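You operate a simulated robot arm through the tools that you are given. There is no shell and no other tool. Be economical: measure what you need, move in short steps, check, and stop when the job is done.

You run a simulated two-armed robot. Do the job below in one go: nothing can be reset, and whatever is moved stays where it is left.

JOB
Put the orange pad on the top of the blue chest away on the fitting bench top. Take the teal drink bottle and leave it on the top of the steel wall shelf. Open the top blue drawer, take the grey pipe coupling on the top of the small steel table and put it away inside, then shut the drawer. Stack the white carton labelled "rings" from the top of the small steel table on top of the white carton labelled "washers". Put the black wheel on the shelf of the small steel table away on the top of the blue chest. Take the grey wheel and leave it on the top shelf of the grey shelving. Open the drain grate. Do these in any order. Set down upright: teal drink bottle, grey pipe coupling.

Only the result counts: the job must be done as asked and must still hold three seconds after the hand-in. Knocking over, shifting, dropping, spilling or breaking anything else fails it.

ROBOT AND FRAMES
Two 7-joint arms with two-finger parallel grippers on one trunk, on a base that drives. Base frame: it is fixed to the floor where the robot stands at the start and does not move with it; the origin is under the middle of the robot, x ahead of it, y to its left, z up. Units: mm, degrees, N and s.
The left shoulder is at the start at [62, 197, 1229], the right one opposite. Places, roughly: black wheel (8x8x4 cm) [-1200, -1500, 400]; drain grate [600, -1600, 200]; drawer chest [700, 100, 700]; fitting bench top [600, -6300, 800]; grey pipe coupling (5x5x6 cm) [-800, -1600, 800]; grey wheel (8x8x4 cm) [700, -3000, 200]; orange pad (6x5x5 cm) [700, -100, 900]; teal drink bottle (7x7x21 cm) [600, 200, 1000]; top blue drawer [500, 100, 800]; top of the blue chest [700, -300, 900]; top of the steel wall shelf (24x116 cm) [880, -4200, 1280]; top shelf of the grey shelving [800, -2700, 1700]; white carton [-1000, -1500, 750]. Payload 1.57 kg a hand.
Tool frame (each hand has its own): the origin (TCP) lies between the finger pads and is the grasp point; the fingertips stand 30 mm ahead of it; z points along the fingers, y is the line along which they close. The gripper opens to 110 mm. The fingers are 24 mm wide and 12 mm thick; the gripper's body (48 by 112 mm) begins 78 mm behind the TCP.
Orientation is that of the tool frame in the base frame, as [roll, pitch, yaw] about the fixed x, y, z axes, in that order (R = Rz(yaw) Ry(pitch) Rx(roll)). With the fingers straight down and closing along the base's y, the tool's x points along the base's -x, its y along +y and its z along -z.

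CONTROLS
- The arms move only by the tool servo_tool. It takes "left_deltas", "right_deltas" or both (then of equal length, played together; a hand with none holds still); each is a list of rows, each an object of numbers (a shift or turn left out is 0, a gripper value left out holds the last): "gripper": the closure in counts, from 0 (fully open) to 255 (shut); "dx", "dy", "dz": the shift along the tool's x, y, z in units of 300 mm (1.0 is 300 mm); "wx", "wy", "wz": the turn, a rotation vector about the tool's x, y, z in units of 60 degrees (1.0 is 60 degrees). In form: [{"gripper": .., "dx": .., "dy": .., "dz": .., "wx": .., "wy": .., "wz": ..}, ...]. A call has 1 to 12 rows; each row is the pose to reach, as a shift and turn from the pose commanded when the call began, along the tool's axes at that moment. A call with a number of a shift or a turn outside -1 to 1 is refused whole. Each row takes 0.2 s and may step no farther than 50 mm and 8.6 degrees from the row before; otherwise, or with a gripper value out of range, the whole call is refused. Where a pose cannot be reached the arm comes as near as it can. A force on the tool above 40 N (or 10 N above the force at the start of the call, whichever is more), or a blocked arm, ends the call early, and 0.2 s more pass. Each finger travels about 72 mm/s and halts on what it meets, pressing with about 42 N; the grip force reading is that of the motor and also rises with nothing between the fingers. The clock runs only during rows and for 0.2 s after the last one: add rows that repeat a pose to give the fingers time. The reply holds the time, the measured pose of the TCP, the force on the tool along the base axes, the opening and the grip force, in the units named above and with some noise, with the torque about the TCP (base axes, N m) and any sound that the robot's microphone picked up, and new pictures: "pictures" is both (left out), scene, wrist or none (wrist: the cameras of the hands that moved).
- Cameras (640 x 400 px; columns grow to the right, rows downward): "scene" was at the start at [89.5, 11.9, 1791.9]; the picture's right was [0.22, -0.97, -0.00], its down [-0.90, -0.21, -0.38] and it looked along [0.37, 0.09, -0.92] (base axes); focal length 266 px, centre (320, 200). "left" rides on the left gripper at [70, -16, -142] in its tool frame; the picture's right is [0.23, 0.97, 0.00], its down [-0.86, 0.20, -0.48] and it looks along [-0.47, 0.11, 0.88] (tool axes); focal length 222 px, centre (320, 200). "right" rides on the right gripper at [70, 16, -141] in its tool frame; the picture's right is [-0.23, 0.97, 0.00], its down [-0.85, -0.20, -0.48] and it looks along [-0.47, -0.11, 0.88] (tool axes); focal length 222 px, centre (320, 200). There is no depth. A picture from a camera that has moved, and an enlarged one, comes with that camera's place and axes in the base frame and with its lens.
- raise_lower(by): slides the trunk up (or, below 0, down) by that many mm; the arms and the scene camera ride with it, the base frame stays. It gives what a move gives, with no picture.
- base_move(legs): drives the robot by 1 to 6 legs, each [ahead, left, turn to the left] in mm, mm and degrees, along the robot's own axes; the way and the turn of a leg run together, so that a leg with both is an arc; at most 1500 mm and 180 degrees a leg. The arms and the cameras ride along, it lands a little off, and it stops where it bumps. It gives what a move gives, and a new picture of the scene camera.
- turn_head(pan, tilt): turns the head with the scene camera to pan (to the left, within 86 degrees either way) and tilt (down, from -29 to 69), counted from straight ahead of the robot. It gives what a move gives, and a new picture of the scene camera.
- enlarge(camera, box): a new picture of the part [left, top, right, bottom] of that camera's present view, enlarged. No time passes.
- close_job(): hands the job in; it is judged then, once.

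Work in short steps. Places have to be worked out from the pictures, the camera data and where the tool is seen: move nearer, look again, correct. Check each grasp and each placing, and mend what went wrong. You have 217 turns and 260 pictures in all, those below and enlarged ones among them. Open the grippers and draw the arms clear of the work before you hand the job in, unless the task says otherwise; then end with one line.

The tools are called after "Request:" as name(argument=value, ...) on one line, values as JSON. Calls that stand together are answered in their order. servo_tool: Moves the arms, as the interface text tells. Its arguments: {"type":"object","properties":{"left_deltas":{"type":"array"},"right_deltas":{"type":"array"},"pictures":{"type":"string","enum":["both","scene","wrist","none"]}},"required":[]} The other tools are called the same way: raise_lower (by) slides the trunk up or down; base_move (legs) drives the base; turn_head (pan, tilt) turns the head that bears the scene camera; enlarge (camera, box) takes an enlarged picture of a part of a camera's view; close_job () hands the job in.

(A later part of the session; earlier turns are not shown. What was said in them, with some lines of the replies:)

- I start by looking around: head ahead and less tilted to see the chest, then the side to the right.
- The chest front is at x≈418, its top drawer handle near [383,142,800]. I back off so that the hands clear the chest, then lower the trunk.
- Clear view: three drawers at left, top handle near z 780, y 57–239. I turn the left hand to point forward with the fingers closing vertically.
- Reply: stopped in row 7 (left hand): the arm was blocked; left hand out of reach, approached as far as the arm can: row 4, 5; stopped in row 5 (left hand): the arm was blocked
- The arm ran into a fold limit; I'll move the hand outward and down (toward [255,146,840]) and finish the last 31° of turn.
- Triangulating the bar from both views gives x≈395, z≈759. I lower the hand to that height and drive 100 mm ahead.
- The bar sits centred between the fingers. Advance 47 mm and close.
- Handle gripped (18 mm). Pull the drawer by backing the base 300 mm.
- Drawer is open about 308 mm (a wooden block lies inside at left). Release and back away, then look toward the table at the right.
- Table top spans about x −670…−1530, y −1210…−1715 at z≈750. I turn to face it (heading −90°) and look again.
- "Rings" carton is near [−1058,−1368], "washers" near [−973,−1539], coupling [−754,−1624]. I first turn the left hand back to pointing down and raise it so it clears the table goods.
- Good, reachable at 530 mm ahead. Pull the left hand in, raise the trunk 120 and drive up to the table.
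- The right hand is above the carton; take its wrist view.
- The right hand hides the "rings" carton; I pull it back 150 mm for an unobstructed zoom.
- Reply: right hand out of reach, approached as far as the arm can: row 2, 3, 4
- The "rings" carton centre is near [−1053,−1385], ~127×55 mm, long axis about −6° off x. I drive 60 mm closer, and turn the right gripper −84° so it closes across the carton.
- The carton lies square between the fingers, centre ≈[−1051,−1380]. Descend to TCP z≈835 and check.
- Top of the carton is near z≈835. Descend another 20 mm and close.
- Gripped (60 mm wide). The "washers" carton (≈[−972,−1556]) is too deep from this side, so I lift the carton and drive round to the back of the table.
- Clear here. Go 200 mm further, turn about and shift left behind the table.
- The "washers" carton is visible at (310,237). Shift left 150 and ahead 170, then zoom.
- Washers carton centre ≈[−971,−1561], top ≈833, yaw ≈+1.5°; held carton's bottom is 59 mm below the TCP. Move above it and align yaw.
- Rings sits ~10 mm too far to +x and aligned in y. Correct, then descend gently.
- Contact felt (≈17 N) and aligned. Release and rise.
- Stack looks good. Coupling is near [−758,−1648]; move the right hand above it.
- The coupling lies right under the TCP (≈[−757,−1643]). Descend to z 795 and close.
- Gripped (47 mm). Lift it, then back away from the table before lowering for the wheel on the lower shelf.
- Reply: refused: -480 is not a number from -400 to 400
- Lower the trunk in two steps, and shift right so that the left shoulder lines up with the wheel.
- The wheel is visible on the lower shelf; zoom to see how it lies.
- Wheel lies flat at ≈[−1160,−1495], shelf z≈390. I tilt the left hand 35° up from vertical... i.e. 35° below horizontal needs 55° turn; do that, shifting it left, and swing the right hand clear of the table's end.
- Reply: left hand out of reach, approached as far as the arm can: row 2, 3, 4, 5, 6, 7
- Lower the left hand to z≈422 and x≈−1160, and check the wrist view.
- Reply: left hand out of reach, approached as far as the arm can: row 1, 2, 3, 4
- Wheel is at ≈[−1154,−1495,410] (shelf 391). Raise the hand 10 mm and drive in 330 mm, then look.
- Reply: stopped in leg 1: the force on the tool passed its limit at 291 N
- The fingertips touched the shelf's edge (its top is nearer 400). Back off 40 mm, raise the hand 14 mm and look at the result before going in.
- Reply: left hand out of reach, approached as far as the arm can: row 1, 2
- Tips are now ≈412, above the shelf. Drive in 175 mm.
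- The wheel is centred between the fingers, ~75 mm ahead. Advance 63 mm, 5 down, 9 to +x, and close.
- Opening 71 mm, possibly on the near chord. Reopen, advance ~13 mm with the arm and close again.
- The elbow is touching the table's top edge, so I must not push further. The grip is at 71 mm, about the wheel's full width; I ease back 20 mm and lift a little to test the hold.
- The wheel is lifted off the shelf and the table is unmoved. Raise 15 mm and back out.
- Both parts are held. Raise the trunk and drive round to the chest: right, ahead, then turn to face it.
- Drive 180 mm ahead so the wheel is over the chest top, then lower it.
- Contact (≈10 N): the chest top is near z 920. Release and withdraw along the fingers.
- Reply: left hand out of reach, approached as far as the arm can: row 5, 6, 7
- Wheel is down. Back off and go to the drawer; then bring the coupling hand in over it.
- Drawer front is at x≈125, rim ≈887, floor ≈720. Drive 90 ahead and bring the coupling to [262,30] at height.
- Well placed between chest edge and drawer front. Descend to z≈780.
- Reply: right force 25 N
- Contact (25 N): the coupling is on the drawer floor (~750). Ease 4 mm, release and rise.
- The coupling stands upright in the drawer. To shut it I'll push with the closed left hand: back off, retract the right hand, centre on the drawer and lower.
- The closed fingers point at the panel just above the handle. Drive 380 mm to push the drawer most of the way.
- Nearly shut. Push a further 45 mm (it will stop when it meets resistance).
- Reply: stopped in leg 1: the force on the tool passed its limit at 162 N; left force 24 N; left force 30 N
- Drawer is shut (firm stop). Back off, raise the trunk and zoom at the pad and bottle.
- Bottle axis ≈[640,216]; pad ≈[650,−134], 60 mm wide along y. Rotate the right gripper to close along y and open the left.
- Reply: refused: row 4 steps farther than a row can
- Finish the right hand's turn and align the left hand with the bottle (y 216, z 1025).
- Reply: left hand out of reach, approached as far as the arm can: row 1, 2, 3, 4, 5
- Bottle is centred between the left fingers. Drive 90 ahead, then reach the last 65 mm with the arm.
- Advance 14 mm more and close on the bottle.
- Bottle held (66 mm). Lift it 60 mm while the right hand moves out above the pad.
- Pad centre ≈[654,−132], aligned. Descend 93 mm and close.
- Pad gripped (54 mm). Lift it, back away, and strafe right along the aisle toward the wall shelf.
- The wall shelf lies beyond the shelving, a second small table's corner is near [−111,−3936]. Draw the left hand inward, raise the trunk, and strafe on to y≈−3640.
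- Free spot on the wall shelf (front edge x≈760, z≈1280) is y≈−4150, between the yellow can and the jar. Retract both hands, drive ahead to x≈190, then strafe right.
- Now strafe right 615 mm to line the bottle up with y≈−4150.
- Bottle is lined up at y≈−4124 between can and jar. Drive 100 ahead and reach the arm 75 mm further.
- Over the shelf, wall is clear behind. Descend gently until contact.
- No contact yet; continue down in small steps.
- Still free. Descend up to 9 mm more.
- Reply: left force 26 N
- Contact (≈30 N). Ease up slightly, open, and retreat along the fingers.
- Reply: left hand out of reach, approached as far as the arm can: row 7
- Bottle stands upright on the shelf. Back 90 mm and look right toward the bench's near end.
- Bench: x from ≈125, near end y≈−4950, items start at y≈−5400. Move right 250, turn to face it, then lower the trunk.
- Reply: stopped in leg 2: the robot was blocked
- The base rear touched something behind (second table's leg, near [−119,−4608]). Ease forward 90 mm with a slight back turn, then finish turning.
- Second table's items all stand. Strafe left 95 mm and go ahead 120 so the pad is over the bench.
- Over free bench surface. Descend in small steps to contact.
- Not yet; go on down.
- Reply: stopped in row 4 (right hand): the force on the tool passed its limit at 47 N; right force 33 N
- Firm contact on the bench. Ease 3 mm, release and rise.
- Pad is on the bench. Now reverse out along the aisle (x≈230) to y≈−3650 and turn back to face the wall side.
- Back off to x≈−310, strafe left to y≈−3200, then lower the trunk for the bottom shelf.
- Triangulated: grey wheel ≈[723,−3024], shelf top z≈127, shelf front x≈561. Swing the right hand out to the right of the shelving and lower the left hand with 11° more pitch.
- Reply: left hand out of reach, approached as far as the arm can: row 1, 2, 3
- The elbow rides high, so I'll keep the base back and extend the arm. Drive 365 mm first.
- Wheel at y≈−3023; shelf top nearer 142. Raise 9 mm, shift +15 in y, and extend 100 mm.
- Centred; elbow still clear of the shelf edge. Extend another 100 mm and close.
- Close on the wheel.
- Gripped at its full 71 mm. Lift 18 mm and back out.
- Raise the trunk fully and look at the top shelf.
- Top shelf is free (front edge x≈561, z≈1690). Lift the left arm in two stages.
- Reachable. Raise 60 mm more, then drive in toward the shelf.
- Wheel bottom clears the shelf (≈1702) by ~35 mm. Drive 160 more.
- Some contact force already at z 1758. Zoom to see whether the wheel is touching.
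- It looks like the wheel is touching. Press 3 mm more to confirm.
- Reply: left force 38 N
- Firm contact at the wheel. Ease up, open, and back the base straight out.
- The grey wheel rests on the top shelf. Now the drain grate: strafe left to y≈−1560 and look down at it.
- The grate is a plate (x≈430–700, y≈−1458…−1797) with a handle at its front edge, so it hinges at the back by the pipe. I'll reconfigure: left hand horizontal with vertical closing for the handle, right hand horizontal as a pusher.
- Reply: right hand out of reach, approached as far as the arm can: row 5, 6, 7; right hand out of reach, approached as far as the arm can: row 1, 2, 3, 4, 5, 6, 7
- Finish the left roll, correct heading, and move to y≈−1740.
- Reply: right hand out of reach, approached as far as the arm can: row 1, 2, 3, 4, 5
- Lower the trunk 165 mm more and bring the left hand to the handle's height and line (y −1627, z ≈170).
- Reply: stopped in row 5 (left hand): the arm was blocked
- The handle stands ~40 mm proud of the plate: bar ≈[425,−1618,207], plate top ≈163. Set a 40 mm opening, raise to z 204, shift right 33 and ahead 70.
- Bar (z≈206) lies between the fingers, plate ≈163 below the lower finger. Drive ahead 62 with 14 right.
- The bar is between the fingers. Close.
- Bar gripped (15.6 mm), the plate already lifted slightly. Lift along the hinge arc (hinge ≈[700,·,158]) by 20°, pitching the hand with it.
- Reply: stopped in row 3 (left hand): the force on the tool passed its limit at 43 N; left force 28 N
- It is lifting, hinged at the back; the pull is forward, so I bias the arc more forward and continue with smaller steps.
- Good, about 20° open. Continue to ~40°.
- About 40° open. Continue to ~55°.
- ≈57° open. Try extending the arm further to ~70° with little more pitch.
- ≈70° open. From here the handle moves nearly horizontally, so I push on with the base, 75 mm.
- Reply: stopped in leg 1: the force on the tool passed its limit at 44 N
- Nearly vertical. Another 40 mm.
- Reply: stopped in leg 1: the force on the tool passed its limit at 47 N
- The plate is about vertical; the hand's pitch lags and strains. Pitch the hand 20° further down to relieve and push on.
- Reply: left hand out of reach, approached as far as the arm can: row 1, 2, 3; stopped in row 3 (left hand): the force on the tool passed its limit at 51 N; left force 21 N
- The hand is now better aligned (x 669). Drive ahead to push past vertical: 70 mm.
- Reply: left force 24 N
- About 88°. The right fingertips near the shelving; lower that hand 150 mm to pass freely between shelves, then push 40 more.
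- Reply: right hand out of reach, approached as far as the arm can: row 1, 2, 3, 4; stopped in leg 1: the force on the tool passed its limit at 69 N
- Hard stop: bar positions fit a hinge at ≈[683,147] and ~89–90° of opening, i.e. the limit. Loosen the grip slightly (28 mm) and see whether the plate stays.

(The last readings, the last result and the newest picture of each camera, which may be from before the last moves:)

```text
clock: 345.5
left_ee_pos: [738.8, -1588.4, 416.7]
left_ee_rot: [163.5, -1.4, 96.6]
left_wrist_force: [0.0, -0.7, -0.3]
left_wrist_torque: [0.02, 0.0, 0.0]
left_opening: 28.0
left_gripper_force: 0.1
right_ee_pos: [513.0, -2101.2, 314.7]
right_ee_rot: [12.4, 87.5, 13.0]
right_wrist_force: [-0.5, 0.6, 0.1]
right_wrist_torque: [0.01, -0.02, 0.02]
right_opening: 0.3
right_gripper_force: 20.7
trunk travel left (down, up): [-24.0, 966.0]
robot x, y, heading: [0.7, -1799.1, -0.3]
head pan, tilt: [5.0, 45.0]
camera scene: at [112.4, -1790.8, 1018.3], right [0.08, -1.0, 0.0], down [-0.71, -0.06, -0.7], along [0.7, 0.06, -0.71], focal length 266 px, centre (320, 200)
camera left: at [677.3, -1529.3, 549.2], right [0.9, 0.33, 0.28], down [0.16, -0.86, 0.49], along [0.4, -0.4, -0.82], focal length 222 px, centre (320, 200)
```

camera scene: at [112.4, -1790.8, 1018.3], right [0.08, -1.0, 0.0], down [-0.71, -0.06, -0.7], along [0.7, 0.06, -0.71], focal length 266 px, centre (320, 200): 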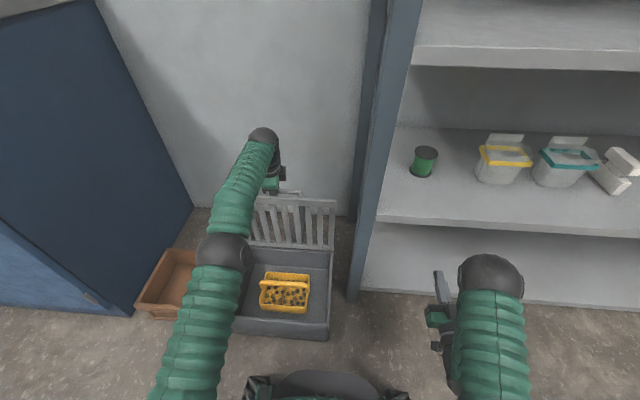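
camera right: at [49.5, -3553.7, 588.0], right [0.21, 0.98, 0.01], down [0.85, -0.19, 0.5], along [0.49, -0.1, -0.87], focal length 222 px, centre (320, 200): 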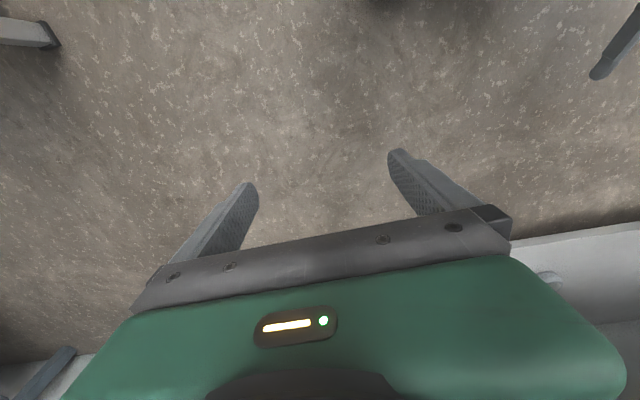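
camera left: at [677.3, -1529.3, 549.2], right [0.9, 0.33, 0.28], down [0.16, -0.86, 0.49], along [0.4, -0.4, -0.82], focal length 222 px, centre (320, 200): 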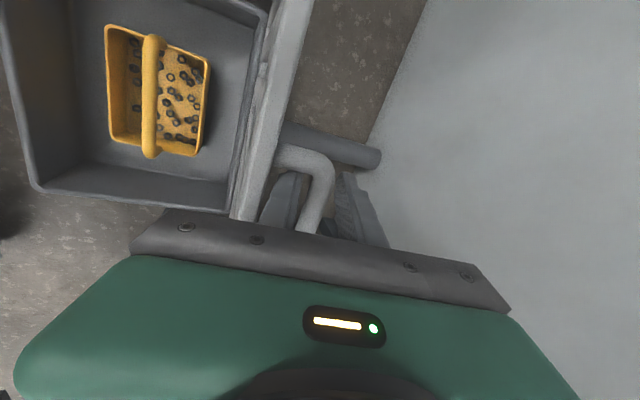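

No force on the hand: the plate holds by itself. Withdraw straight up with the trunk.

Request:
raise_lower(by=170)

Request:
base_move(legs=[[-150, 0, 0]])

Request:
enlarge(camera="left", box=[0, 0, 640, 400])

```text
clock: 347.4
left_ee_pos: [738.9, -1587.4, 586.2]
left_ee_rot: [163.6, -1.5, 96.7]
left_wrist_force: [0.0, -0.5, -0.2]
left_wrist_torque: [-0.01, 0.0, 0.04]
left_opening: 27.9
left_gripper_force: 0.0
right_ee_pos: [512.5, -2100.3, 484.9]
right_ee_rot: [12.5, 87.5, 13.2]
right_wrist_force: [0.0, 0.1, 0.9]
right_wrist_torque: [0.0, 0.02, -0.01]
right_opening: 0.0
right_gripper_force: 21.5
trunk travel left (down, up): [-194.0, 796.0]
robot x, y, heading: [-2.0, -1797.2, -0.1]
head pan, tilt: [5.0, 45.0]
```

```text
clock: 348.8
left_ee_pos: [587.2, -1587.3, 587.1]
left_ee_rot: [163.5, -1.4, 96.6]
left_wrist_force: [0.2, 0.5, -0.8]
left_wrist_torque: [-0.01, 0.01, 0.0]
left_opening: 27.9
left_gripper_force: 0.1
right_ee_pos: [362.4, -2102.7, 485.2]
right_ee_rot: [12.2, 87.5, 12.8]
right_wrist_force: [-0.5, -0.5, 0.4]
right_wrist_torque: [0.01, 0.02, 0.01]
right_opening: 0.2
right_gripper_force: 21.1
trunk travel left (down, up): [-194.0, 796.0]
robot x, y, heading: [-154.0, -1796.4, -0.2]
head pan, tilt: [5.0, 45.0]
camera scene: at [-39.3, -1790.3, 1188.5], right [0.08, -1.0, 0.0], down [-0.71, -0.06, -0.71], along [0.7, 0.06, -0.71], focal length 266 px, centre (320, 200)
```

scene: 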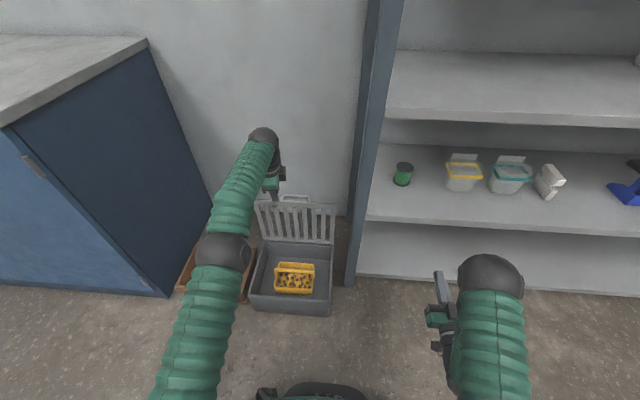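

```text
1.00 times, centred on (320, 200) of left (not enlarged: the box is as wide or as high as the picture)
camera zoom: at [525.7, -1528.5, 719.9], right [0.9, 0.33, 0.28], down [0.16, -0.86, 0.49], along [0.4, -0.4, -0.82], focal length 222 px, centre (320, 200)
```

zoom: 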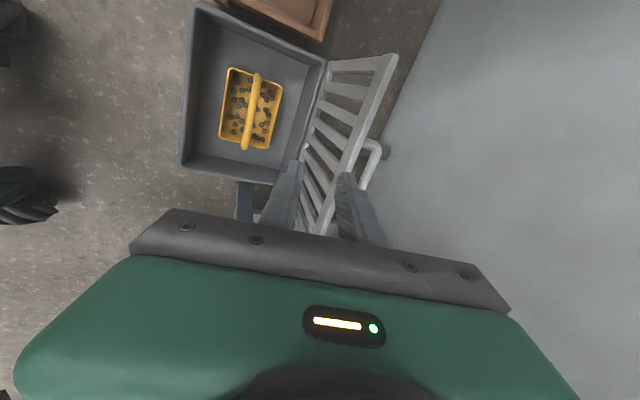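

The grate stays open. Back off, open both grippers, and check the chest and the table stack.

Request:
base_move(legs=[[-150, 0, 0]])

Request:
servo_tool(left_deltas=[{"gripper": 0}, {"gripper": 0}, {"gripper": 0}, {"gripper": 0}], right_deltas=[{"gripper": 0}, {"gripper": 0}, {"gripper": 0}, {"gripper": 0}], pictures="none")

Request:
raise_lower(by=400)

Request:
turn_head(pan=50, tilt=30)

Request:
base_move(legs=[[0, 0, 100]])

```text
clock: 350.1
left_ee_pos: [437.5, -1583.8, 588.5]
left_ee_rot: [163.4, -1.4, 97.0]
left_wrist_force: [-0.1, -1.0, 0.3]
left_wrist_torque: [0.0, 0.0, -0.02]
left_opening: 27.8
left_gripper_force: 0.0
right_ee_pos: [213.9, -2099.6, 487.0]
right_ee_rot: [11.8, 87.3, 12.7]
right_wrist_force: [0.0, 0.0, 0.2]
right_wrist_torque: [-0.01, -0.01, 0.0]
right_opening: 0.1
right_gripper_force: 20.9
trunk travel left (down, up): [-194.0, 796.0]
robot x, y, heading: [-299.9, -1796.4, 0.1]
head pan, tilt: [5.0, 45.0]
camera scene: at [-187.1, -1789.8, 1188.5], right [0.09, -1.0, 0.0], down [-0.71, -0.06, -0.71], along [0.7, 0.06, -0.71], focal length 266 px, centre (320, 200)
```

scene: 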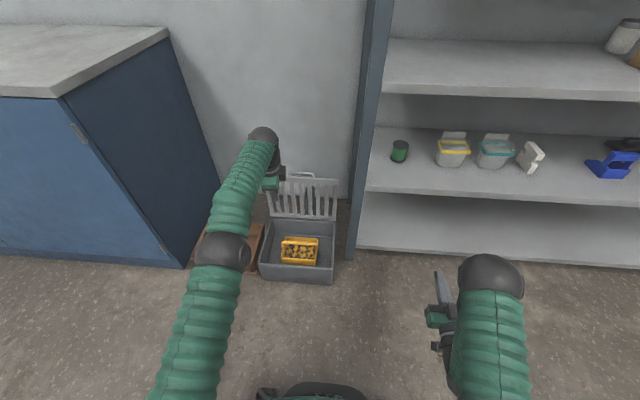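

```text
clock: 351.1
left_ee_pos: [439.1, -1584.5, 590.9]
left_ee_rot: [163.3, -1.4, 96.9]
left_wrist_force: [-0.6, 0.1, -0.2]
left_wrist_torque: [0.01, 0.0, -0.01]
left_opening: 109.9
left_gripper_force: 0.1
right_ee_pos: [214.1, -2098.9, 486.8]
right_ee_rot: [11.4, 87.2, 12.2]
right_wrist_force: [-0.8, -0.6, -0.7]
right_wrist_torque: [-0.02, -0.01, 0.02]
right_opening: 110.0
right_gripper_force: 0.0
trunk travel left (down, up): [-194.0, 796.0]
robot x, y, heading: [-302.3, -1795.4, -0.2]
head pan, tilt: [5.0, 45.0]
```

```text
clock: 355.0
left_ee_pos: [440.8, -1584.1, 990.5]
left_ee_rot: [163.3, -1.4, 96.9]
left_wrist_force: [0.7, -0.6, -0.6]
left_wrist_torque: [0.0, 0.01, -0.01]
left_opening: 109.9
left_gripper_force: 0.0
right_ee_pos: [214.2, -2097.5, 886.8]
right_ee_rot: [11.4, 87.3, 12.2]
right_wrist_force: [-0.6, -0.1, -0.4]
right_wrist_torque: [0.0, 0.0, 0.0]
right_opening: 110.2
right_gripper_force: 0.1
trunk travel left (down, up): [-594.0, 396.0]
robot x, y, heading: [-305.1, -1794.0, -0.1]
head pan, tilt: [5.0, 45.0]
```

```text
clock: 356.1
left_ee_pos: [440.1, -1584.6, 990.2]
left_ee_rot: [163.3, -1.4, 96.9]
left_wrist_force: [0.0, -0.3, -0.5]
left_wrist_torque: [0.0, 0.01, 0.01]
left_opening: 110.3
left_gripper_force: 0.1
right_ee_pos: [214.5, -2099.2, 886.2]
right_ee_rot: [11.4, 87.3, 12.2]
right_wrist_force: [0.3, 0.6, -0.3]
right_wrist_torque: [0.0, 0.04, 0.0]
right_opening: 110.0
right_gripper_force: 0.0
trunk travel left (down, up): [-594.0, 396.0]
robot x, y, heading: [-299.0, -1797.8, -0.2]
head pan, tilt: [50.0, 30.0]
camera scene: at [-207.8, -1727.7, 1611.0], right [0.77, -0.64, 0.0], down [-0.32, -0.38, -0.86], along [0.56, 0.66, -0.5], focal length 266 px, centre (320, 200)
```

scene: 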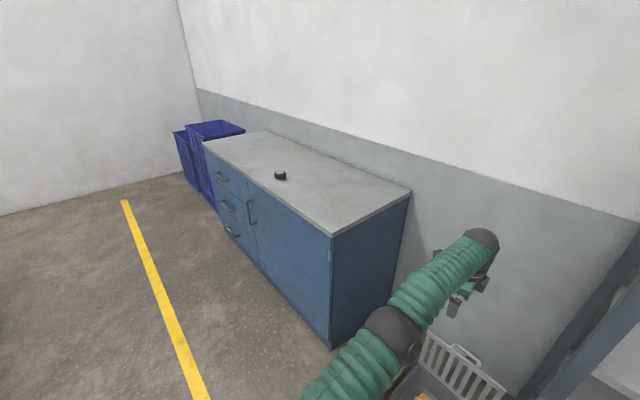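

```text
clock: 360.7
left_ee_pos: [-644.1, -1106.7, 989.9]
left_ee_rot: [163.3, -1.4, -162.5]
left_wrist_force: [0.3, 0.3, 0.1]
left_wrist_torque: [0.01, 0.0, 0.0]
left_opening: 110.1
left_gripper_force: 0.1
right_ee_pos: [-99.5, -1234.1, 886.5]
right_ee_rot: [11.6, 87.2, 112.9]
right_wrist_force: [1.2, 0.3, 0.0]
right_wrist_torque: [0.03, -0.02, -0.01]
right_opening: 110.0
right_gripper_force: 0.1
trunk travel left (down, up): [-594.0, 396.0]
robot x, y, heading: [-300.2, -1794.6, 101.0]
head pan, tilt: [50.0, 30.0]
camera scene: at [-385.2, -1717.7, 1611.0], right [0.49, 0.87, 0.0], down [0.44, -0.25, -0.87], along [-0.75, 0.42, -0.5], focal length 266 px, centre (320, 200)
```

scene: 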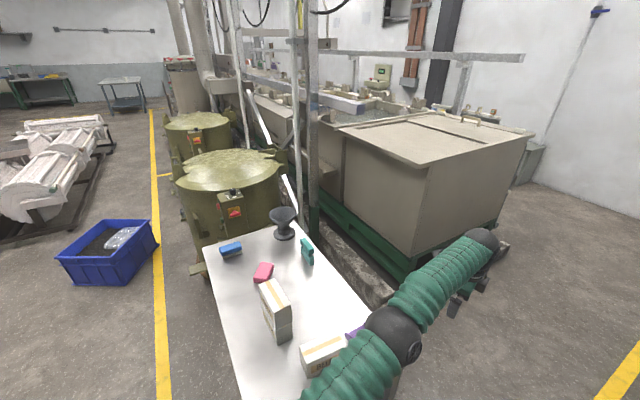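

The stack stands, the drawer is shut, the wheel is on the chest and the grate stays open. One last move clear of the table, then hand in.

Request:
base_move(legs=[[-150, -120, 0]])

Request:
turn_head(pan=-75, tilt=35)

```text
clock: 362.3
left_ee_pos: [-501.3, -1234.7, 991.2]
left_ee_rot: [163.2, -1.2, -162.6]
left_wrist_force: [-0.4, -0.3, 0.6]
left_wrist_torque: [0.0, -0.02, 0.01]
left_opening: 109.9
left_gripper_force: 0.0
right_ee_pos: [46.2, -1365.8, 888.1]
right_ee_rot: [8.3, 87.2, 109.6]
right_wrist_force: [0.5, 0.1, 0.3]
right_wrist_torque: [0.03, -0.01, 0.0]
right_opening: 110.1
right_gripper_force: 0.0
trunk travel left (down, up): [-594.0, 396.0]
robot x, y, heading: [-156.0, -1925.6, 100.6]
head pan, tilt: [50.0, 30.0]
camera scene: at [-243.3, -1846.1, 1610.8], right [0.49, 0.87, 0.0], down [0.44, -0.25, -0.86], along [-0.75, 0.42, -0.5], focal length 266 px, centre (320, 200)
```

scene: 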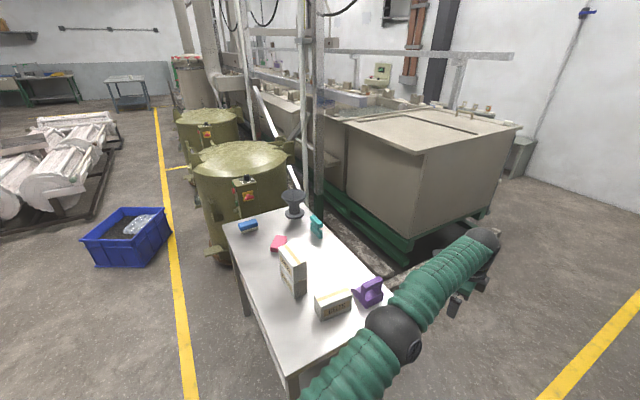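

```text
clock: 364.4
left_ee_pos: [-498.6, -1234.3, 993.4]
left_ee_rot: [163.1, -1.5, -162.6]
left_wrist_force: [0.0, 0.5, -0.3]
left_wrist_torque: [0.01, 0.04, 0.0]
left_opening: 110.3
left_gripper_force: 0.0
right_ee_pos: [49.7, -1366.2, 888.5]
right_ee_rot: [10.7, 87.0, 112.1]
right_wrist_force: [0.8, -0.6, 0.3]
right_wrist_torque: [0.03, 0.01, 0.01]
right_opening: 110.0
right_gripper_force: 0.1
trunk travel left (down, up): [-594.0, 396.0]
robot x, y, heading: [-156.0, -1920.7, 100.7]
head pan, tilt: [-75.0, 35.0]
camera scene: at [-80.8, -1852.5, 1603.3], right [0.43, -0.9, 0.0], down [-0.52, -0.25, -0.82], along [0.74, 0.35, -0.57], focal length 266 px, centre (320, 200)
```

scene: 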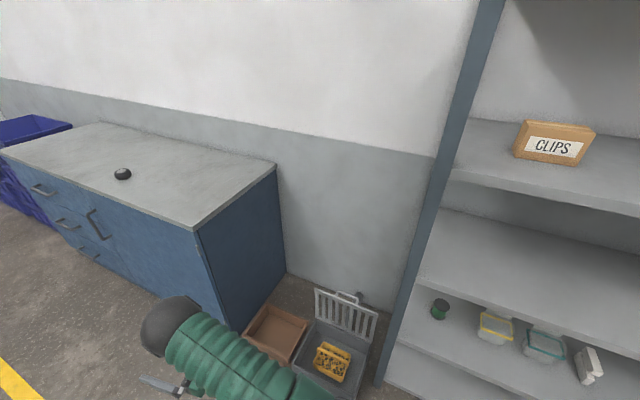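

Everything is in place: drawer shut, wheel on the chest, grate open, stack standing, and both hands clear. Handing in.

Request:
close_job()

```text
The job is handed in.
```

All seven tasks are done and the job is handed in. My last views showed the drawer shut, the cartons stacked, the black wheel on the chest and the grate standing open; the pad, bottle, grey wheel and coupling I saw in place after setting them down.
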